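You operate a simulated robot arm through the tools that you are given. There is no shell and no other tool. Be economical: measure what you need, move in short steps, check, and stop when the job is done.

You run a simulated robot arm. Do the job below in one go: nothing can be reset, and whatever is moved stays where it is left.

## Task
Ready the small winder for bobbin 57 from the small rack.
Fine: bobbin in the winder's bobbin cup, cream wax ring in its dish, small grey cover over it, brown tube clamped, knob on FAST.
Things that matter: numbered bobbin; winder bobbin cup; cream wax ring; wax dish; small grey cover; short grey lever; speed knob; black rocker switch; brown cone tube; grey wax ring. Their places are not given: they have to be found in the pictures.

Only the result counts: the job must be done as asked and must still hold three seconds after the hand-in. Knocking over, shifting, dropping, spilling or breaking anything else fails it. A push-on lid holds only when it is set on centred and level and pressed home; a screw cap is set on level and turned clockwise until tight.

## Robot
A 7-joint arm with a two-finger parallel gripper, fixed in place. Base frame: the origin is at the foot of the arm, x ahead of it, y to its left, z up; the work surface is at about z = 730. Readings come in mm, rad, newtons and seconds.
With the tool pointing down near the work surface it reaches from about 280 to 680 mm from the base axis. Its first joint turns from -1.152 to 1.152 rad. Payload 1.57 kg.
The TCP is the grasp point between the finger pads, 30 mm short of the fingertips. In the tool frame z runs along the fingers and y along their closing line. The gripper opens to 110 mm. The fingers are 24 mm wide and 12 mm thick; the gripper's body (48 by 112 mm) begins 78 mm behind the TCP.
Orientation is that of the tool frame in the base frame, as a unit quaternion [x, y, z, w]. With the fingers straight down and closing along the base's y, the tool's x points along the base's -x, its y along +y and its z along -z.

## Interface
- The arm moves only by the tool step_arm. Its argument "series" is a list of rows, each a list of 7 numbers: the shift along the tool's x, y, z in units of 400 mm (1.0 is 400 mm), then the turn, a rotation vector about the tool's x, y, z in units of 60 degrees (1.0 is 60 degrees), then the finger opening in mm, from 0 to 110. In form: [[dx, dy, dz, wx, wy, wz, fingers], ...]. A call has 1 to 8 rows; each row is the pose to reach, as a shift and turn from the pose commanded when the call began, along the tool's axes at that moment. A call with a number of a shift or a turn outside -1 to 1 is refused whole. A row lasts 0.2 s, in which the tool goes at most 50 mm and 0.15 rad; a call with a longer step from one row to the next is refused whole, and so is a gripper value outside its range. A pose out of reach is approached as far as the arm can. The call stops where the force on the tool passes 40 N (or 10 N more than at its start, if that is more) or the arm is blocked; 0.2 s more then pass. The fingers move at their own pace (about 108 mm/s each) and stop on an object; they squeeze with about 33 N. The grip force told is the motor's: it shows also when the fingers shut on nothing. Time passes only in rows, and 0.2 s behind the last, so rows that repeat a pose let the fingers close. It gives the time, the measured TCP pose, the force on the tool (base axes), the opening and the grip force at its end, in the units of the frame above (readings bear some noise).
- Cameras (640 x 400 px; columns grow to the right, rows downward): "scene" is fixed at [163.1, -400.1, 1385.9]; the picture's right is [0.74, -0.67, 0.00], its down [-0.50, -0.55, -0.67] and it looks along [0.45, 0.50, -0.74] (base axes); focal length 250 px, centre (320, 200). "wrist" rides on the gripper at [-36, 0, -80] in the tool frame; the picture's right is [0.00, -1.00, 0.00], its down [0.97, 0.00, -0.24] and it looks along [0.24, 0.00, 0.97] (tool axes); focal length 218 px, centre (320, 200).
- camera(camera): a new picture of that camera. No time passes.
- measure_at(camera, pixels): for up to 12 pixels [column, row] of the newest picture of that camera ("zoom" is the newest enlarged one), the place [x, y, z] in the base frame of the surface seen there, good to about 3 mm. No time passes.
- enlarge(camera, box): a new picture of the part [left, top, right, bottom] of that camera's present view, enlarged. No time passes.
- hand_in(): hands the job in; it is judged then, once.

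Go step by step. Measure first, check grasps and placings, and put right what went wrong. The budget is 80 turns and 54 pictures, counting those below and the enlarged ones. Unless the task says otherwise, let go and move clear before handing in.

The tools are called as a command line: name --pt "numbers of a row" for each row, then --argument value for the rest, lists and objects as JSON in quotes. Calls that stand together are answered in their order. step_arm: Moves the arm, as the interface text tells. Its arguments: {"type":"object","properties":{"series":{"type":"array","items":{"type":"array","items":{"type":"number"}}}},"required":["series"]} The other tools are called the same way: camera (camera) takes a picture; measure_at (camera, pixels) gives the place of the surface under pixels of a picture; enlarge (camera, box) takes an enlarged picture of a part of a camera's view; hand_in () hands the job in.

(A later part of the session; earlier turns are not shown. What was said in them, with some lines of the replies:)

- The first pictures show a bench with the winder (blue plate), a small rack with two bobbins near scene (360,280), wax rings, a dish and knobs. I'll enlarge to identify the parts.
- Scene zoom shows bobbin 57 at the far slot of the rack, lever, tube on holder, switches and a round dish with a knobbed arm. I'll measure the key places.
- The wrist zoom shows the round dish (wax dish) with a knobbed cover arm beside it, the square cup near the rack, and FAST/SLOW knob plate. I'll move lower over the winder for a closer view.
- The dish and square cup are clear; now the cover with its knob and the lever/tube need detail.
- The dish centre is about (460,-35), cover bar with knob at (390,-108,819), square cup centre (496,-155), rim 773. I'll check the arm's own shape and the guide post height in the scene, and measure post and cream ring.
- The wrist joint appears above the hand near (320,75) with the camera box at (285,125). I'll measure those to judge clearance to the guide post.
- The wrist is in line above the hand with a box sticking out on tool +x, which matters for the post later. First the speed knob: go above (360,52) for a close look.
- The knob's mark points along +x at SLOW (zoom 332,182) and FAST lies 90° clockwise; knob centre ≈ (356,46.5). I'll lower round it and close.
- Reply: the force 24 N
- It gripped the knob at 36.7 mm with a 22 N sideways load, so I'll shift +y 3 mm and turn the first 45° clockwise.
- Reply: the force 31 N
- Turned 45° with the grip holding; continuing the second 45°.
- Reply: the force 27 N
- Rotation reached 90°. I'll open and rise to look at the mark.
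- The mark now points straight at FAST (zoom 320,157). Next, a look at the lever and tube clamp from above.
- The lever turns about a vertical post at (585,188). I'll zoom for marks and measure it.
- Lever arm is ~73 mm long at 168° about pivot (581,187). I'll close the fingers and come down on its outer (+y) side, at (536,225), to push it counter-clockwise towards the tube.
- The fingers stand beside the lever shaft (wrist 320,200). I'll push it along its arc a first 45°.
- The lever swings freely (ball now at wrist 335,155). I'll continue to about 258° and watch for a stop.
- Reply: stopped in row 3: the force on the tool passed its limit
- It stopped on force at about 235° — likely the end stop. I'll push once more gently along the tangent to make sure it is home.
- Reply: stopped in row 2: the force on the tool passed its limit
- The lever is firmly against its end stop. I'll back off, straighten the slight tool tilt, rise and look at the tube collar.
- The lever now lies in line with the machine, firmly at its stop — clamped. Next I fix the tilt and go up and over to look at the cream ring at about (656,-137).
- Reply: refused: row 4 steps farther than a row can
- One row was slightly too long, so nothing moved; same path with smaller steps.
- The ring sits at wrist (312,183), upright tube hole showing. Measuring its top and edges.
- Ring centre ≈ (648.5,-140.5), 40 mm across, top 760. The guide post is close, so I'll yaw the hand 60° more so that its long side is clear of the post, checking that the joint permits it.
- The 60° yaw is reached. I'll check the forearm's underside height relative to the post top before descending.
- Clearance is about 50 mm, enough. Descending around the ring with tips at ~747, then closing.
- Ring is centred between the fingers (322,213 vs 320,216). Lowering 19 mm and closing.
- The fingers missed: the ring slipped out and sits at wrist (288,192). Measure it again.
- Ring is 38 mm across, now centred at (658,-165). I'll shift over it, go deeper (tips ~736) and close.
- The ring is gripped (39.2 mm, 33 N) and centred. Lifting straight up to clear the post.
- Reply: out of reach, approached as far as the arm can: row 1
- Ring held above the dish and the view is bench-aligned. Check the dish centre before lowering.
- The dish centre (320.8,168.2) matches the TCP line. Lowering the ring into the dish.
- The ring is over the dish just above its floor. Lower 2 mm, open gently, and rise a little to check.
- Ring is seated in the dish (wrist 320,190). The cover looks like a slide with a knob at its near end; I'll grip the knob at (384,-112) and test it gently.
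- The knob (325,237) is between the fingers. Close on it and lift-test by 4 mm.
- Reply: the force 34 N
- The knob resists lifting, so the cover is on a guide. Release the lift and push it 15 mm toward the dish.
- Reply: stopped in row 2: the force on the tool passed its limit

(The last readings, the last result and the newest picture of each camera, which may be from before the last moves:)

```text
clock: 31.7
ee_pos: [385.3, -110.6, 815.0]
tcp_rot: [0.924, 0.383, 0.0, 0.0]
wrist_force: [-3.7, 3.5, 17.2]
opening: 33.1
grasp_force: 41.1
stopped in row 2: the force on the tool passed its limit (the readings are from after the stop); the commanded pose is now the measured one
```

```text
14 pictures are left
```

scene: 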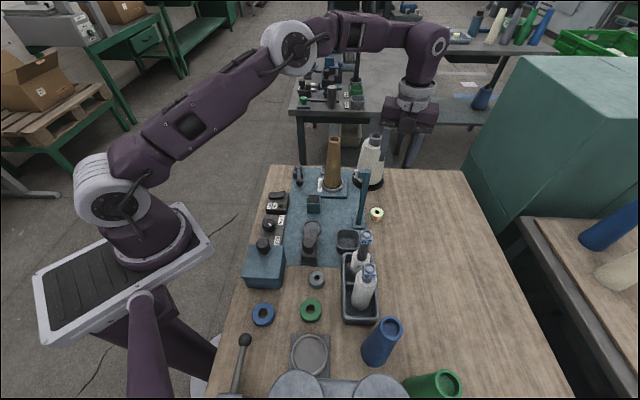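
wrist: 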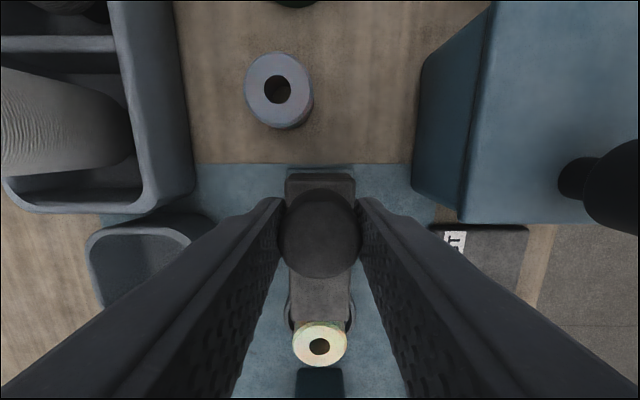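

The push stopped early, partly because of vertical load left from the lift test. I'll release, regrip without load, and push again purely along the slide.

step_arm --pt "0 0 0 0 0 0 45" --pt "0 0 0.0 0 0 0 45" --pt "0 0 0.006 0 0 0 25" --pt "0 0 0.006 0 0 0 25" --pt "0 0 0.006 0 0 0 25"

step_arm --pt "0.006 0 0.006 0 0 0 25" --pt "0.012 0 0.006 0 0 0 25" --pt "0.02 0 0.006 0 0 0 25" --pt "0.03 0 0.006 0 0 0 25" --pt "0.04 0 0.006 0 0 0 25"

```text
clock: 32.9
ee_pos: [384.9, -110.9, 812.8]
tcp_rot: [0.924, 0.382, 0.002, 0.0]
wrist_force: [-5.0, 5.0, 27.3]
opening: 33.3
grasp_force: 41.2
```

```text
clock: 34.1
ee_pos: [394.9, -99.0, 809.4]
tcp_rot: [0.924, 0.383, 0.0, 0.0]
wrist_force: [-9.0, 8.1, 23.2]
opening: 33.6
grasp_force: 41.1
```

It moved 15 mm along the slide. Check whether the cover moved with it.

camera --camera "wrist"

```text
13 pictures are left
```

wrist: 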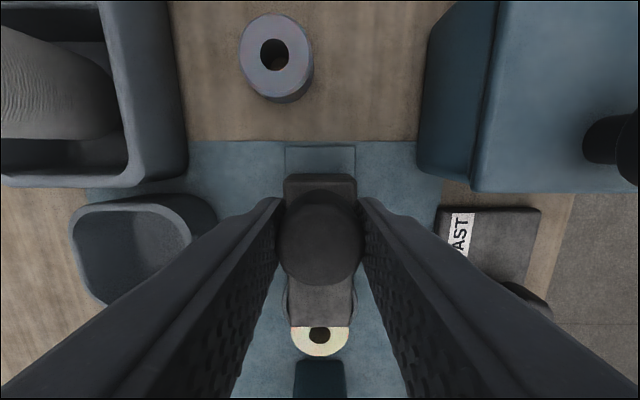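

The cover slides (blue base now exposed at 320,160) and passes over the ring. Continue to its stop.

step_arm --pt "0.015 0 -0.005 0 0 0 25" --pt "0.03 0 -0.005 0 0 0 25" --pt "0.045 0 -0.005 0 0 0 25" --pt "0.06 0 -0.005 0 0 0 25" --pt "0.075 0 -0.005 0 0 0 25" --pt "0.09 0 -0.005 0 0 0 25" --pt "0.105 0 -0.005 0 0 0 25" --pt "0.12 0 -0.005 0 0 0 25"

camera --camera "wrist"

```text
clock: 35.9
ee_pos: [432.3, -65.0, 813.1]
tcp_rot: [0.924, 0.383, 0.002, 0.0]
wrist_force: [-4.7, 8.0, 3.0]
opening: 33.3
grasp_force: 4.7
```

```text
12 pictures are left
```

wrist: 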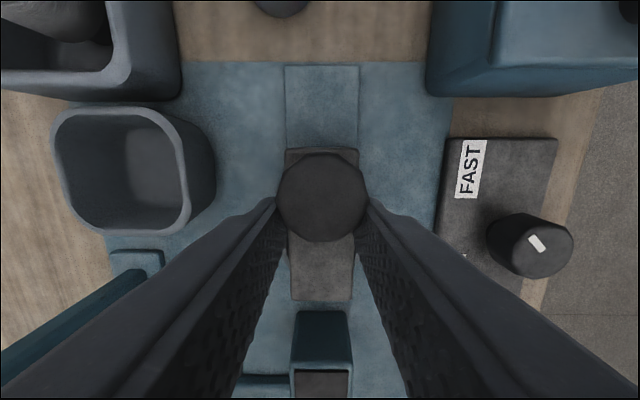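

The fingers began to slip past the knob (now at 320,197), suggesting its end stop. Release, rise and look.

step_arm --pt "0 0 0 0 0 0 60" --pt "0 0 0 0 0 0 60" --pt "-0.03 0 -0.1 0 0 0 60" --pt "-0.06 0 -0.2 0 0 0 60"

enlarge --camera "wrist" --box '[240, 100, 400, 300]'

measure_at --camera "zoom" --pixels '[[320, 150], [320, 190], [320, 230], [320, 270], [320, 300], [280, 270], [360, 270], [320, 350]]'

```text
clock: 36.9
ee_pos: [411.7, -83.9, 893.2]
tcp_rot: [0.924, 0.383, 0.0, 0.001]
wrist_force: [0.4, -0.1, 0.3]
opening: 60.0
grasp_force: 0.0
```

```text
2.00 times, centred on (320, 200) of wrist
```

zoom: 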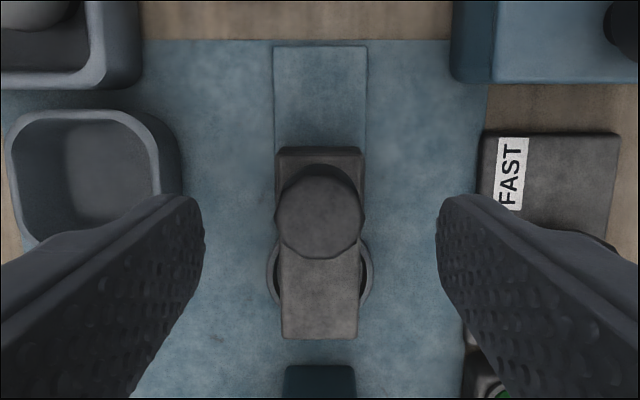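

```text
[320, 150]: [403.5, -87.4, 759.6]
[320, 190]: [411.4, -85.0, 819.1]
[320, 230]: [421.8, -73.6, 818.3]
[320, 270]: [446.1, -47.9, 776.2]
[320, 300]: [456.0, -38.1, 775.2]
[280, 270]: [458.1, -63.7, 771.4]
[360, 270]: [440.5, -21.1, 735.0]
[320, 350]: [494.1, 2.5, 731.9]
```

The cover's far end is about 14 mm past the dish centre — maybe not home yet. I'll push from behind the knob with closed fingers to find the true stop.

step_arm --pt "-0.04 0 0 0 0 0 20" --pt "-0.075 0 0 0 0 0 0" --pt "-0.075 0 0 0 0 0 0" --pt "-0.075 0 0.1 0 0 0 0" --pt "-0.075 0 0.19 0 0 0 0"

step_arm --pt "0.015 0 0 0 0 0 0" --pt "0.03 0 0 0 0 0 0" --pt "0.045 0 0 0 0 0 0" --pt "0.06 0 0 0 0 0 0" --pt "0.075 0 0 0 0 0 0"

camera --camera "wrist"

```text
clock: 38.1
ee_pos: [390.4, -104.0, 815.8]
tcp_rot: [0.924, 0.383, 0.0, -0.001]
wrist_force: [0.9, -0.6, -0.1]
opening: 0.0
grasp_force: 20.7
```

```text
clock: 38.9
ee_pos: [399.0, -95.6, 815.4]
tcp_rot: [0.925, 0.38, -0.006, 0.003]
wrist_force: [-6.7, -7.0, -0.2]
opening: 0.0
grasp_force: 21.2
stopped in row 4: the force on the tool passed its limit (the readings are from after the stop); the commanded pose is now the measured one
```

```text
10 pictures are left
```

wrist: 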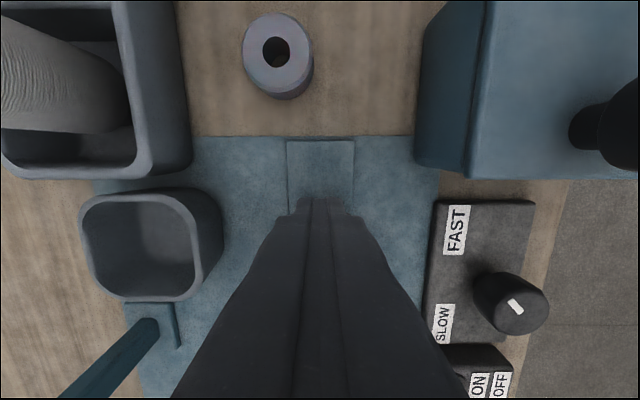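

The cover is firmly at its end stop (moved only ~2 mm more). Back off, rise and move above bobbin 57.

step_arm --pt "-0.025 0 0 0.001 0.0126 -0.006 0" --pt "-0.03 0 -0.1 0.001 0.0126 -0.006 20" --pt "-0.03 0 -0.21 0.001 0.0126 -0.006 50" --pt "-0.03 0 -0.32 0.001 0.0126 -0.006 70" --pt "-0.03 0 -0.43 0.001 0.0126 -0.006 70" --pt "-0.03 0 -0.54 0.001 0.0126 -0.006 70" --pt "-0.08 0.08 -0.5625 0.001 0.0126 -0.006 70" --pt "-0.11 0.18 -0.5625 0.001 0.0126 -0.006 70"

step_arm --pt "-0.03 0.07 0 0 0 0 70" --pt "-0.064 0.139 0 0 0 0 70"

camera --camera "wrist"

```text
clock: 40.7
ee_pos: [421.7, -174.8, 1041.3]
tcp_rot: [0.924, 0.383, 0.0, 0.0]
wrist_force: [0.7, 0.3, -0.2]
opening: 70.1
grasp_force: 0.0
```

```text
clock: 41.3
ee_pos: [443.3, -232.6, 1041.8]
tcp_rot: [0.923, 0.384, 0.001, -0.001]
wrist_force: [-0.9, -0.5, -0.1]
opening: 70.2
grasp_force: 0.1
```

```text
9 pictures are left
```

wrist: 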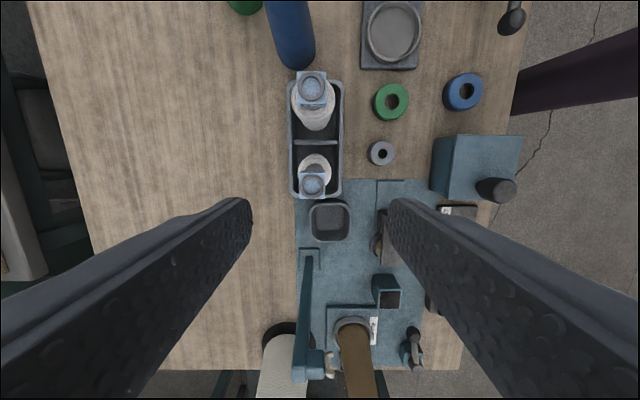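

Bobbin 57's top is at wrist (314,186). Zoom and measure top, label block and yarn width, plus cup.

enlarge --camera "wrist" --box '[280, 140, 360, 250]'

measure_at --camera "wrist" --pixels '[[314, 186], [314, 178], [306, 186], [322, 186], [316, 164], [304, 166], [328, 166], [330, 222], [310, 222], [350, 222], [330, 203], [330, 240]]'

enlarge --camera "scene" --box '[325, 220, 405, 330]'

```text
3.64 times, centred on (320, 195) of wrist
```

zoom: 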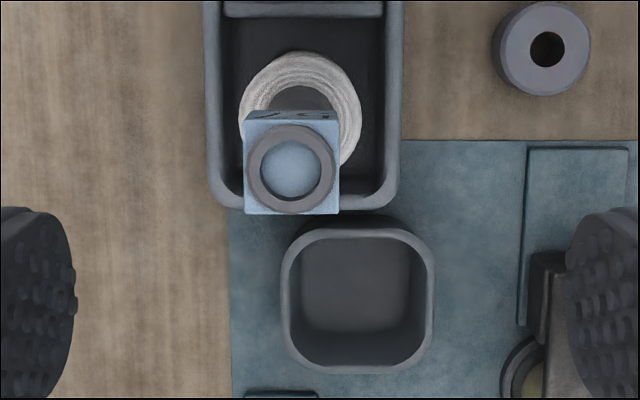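

```text
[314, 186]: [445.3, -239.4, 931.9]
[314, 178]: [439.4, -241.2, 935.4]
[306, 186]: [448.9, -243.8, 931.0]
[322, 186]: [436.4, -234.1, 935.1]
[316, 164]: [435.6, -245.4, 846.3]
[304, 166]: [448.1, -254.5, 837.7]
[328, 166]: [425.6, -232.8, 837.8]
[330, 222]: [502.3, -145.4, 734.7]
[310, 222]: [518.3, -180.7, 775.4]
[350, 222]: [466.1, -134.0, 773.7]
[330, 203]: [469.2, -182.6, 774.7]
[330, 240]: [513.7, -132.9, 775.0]
```

```text
3.64 times, centred on (365, 275) of scene
```

zoom: 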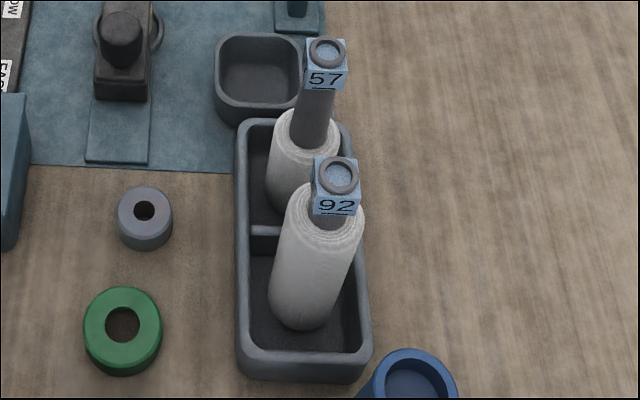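

Bobbin 57 stands vertical at (446,-239.5): label block z≈910–935, yarn top 838. The cup centre is (493,-157). Descend and grip at z≈902.

step_arm --pt "-0.0075 0.017 0.05 0 0 0 70" --pt "-0.0075 0.017 0.15 0 0 0 70" --pt "-0.0075 0.017 0.25 0 0 0 70" --pt "-0.0075 0.017 0.35 0 0 0 70" --pt "-0.0075 0.017 0.35 0 0 0 50" --pt "-0.0075 0.017 0.35 0 0 0 35" --pt "-0.0075 0.017 0.35 0 0 0 10" --pt "-0.0075 0.017 0.35 0 0 0 10"

camera --camera "wrist"

```text
clock: 43.1
ee_pos: [444.6, -238.8, 902.2]
tcp_rot: [0.923, 0.384, 0.001, -0.001]
wrist_force: [-1.0, -0.1, -0.1]
opening: 22.5
grasp_force: 33.1
```

```text
6 pictures are left
```

wrist: 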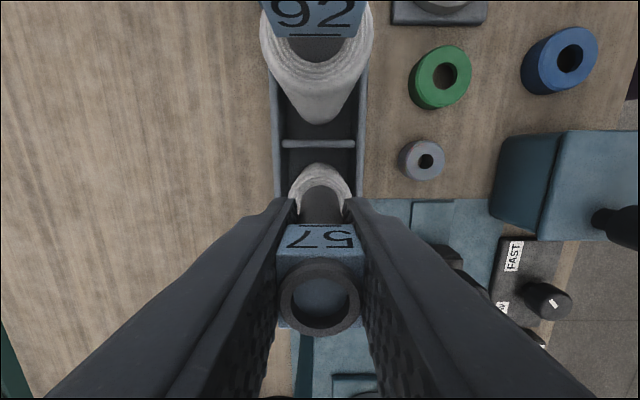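

Gripped firmly (22.5 mm, 33 N). Lift 85 mm straight up, then carry over the cup.

step_arm --pt "0 0 -0.03 0 0 0 10" --pt "0 0 -0.09 0 0 0 10" --pt "0 0 -0.16 0 0 0 10" --pt "0 0 -0.215 0 0 0 10"

step_arm --pt "0.05 -0.015 0 0 0 0 10" --pt "0.11 -0.03 0 0 0 0 10" --pt "0.17 -0.045 0 0 0 0 10" --pt "0.2287 -0.0612 0 0 0 0 10"

enlarge --camera "scene" --box '[280, 120, 420, 300]'

```text
clock: 44.1
ee_pos: [445.3, -239.5, 988.4]
tcp_rot: [0.924, 0.383, 0.0, -0.001]
wrist_force: [-0.7, 0.2, -1.1]
opening: 22.5
grasp_force: 33.4
```

```text
clock: 45.1
ee_pos: [492.6, -157.5, 987.5]
tcp_rot: [0.924, 0.383, 0.0, -0.001]
wrist_force: [-0.9, -0.3, -1.2]
opening: 22.7
grasp_force: 33.2
```

```text
2.22 times, centred on (350, 210) of scene
```

zoom: 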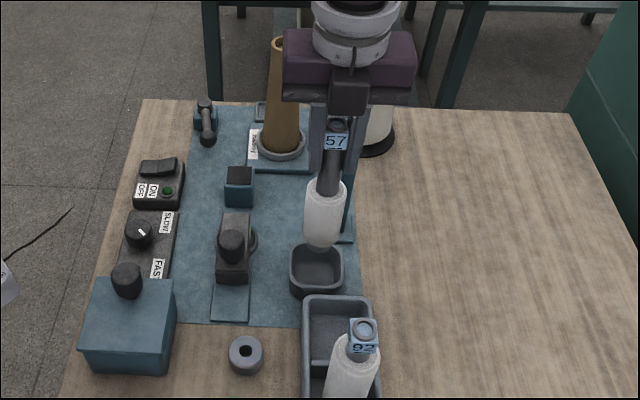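

The bobbin hangs over the cup. Lower it to just above the floor, then in small steps.

step_arm --pt "0 0 0.07 0 0 0 10" --pt "0 0 0.14 0 0 0 10" --pt "0 0 0.19 0 0 0 10" --pt "0 0 0.203 0 0 0 10" --pt "0 0 0.21 0 0 0 10" --pt "0 0 0.216 0 0 0 10"

enlarge --camera "scene" --box '[310, 150, 410, 290]'

```text
clock: 46.5
ee_pos: [493.1, -157.3, 901.3]
tcp_rot: [0.923, 0.385, 0.001, -0.001]
wrist_force: [-1.5, 0.7, 11.6]
opening: 22.7
grasp_force: 33.2
```

```text
2.86 times, centred on (360, 220) of scene
```

zoom: 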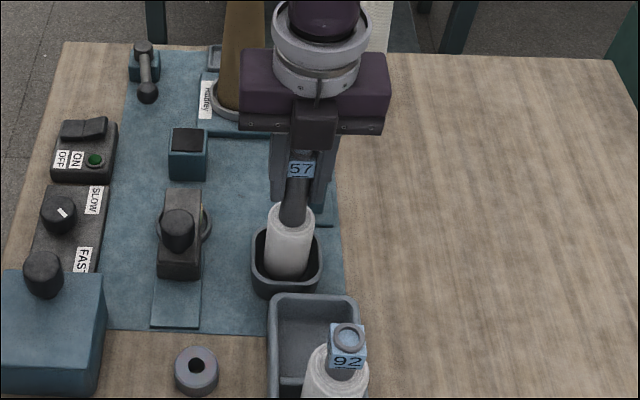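

The bobbin stands on the cup floor (11.6 N upward, z 901). Open gently and rise clear.

step_arm --pt "0 0 -0.002 0 0 0 35" --pt "0 0 -0.002 0 0 0 60" --pt "0 0 -0.002 0 0 0 60" --pt "0 0 -0.1 0 0 0 60" --pt "0 0 -0.2 0 0 0 60" --pt "0 0 -0.3 0 0 0 60" --pt "-0.05 0 -0.4 0 0 0 60"

camera --camera "wrist"

enlarge --camera "scene" --box '[250, 150, 410, 290]'

```text
clock: 48.1
ee_pos: [476.8, -171.5, 1061.3]
tcp_rot: [0.923, 0.384, 0.0, -0.001]
wrist_force: [-0.3, -0.4, -0.5]
opening: 59.9
grasp_force: 0.0
```

```text
3 pictures are left
```

wrist: 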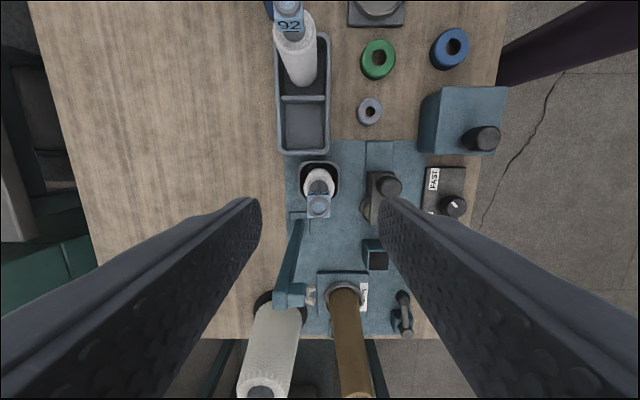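

```text
2.86 times, centred on (330, 220) of scene
```

zoom: 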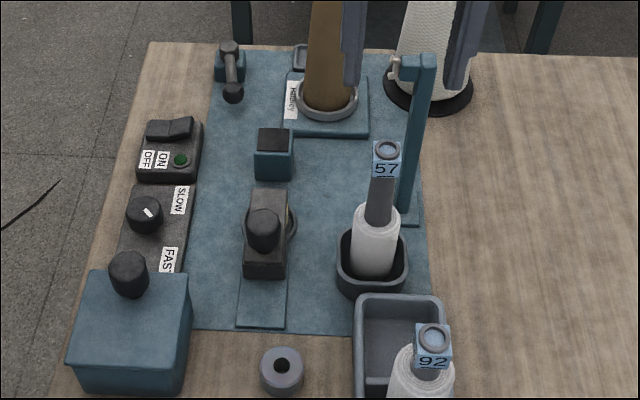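

Bobbin 57 stands upright in the cup, the cover is over the ring, the lever is at its stop, and the knob points to FAST. The hand is clear, so I'm handing in.

hand_in

```text
The job is handed in.
```

I handed the job in with everything in place as far as the pictures and readings show; the hand-in gave no verdict.

- **Bobbin:** 57 stands upright in the square cup by the rack, which I took to be the winder's bobbin cup.
- **Wax ring:** the cream ring is in its dish. It slipped from the fingers on the first try and slid about 25 mm on the bench before I gripped it properly.
- **Cover:** the small grey cover is slid over the ring to its end stop. By my measurement its far edge sits about 14–18 mm past the dish centre, so the far rim of the ring may not be fully covered.
- **Tube clamp:** I swung the short grey lever to its end stop, in line with the machine. I read that as clamped, because nothing visible changed at the tube.
- **Speed:** the knob's mark points at FAST.

I did not touch the black rocker switch, the grey ring or bobbin 92.
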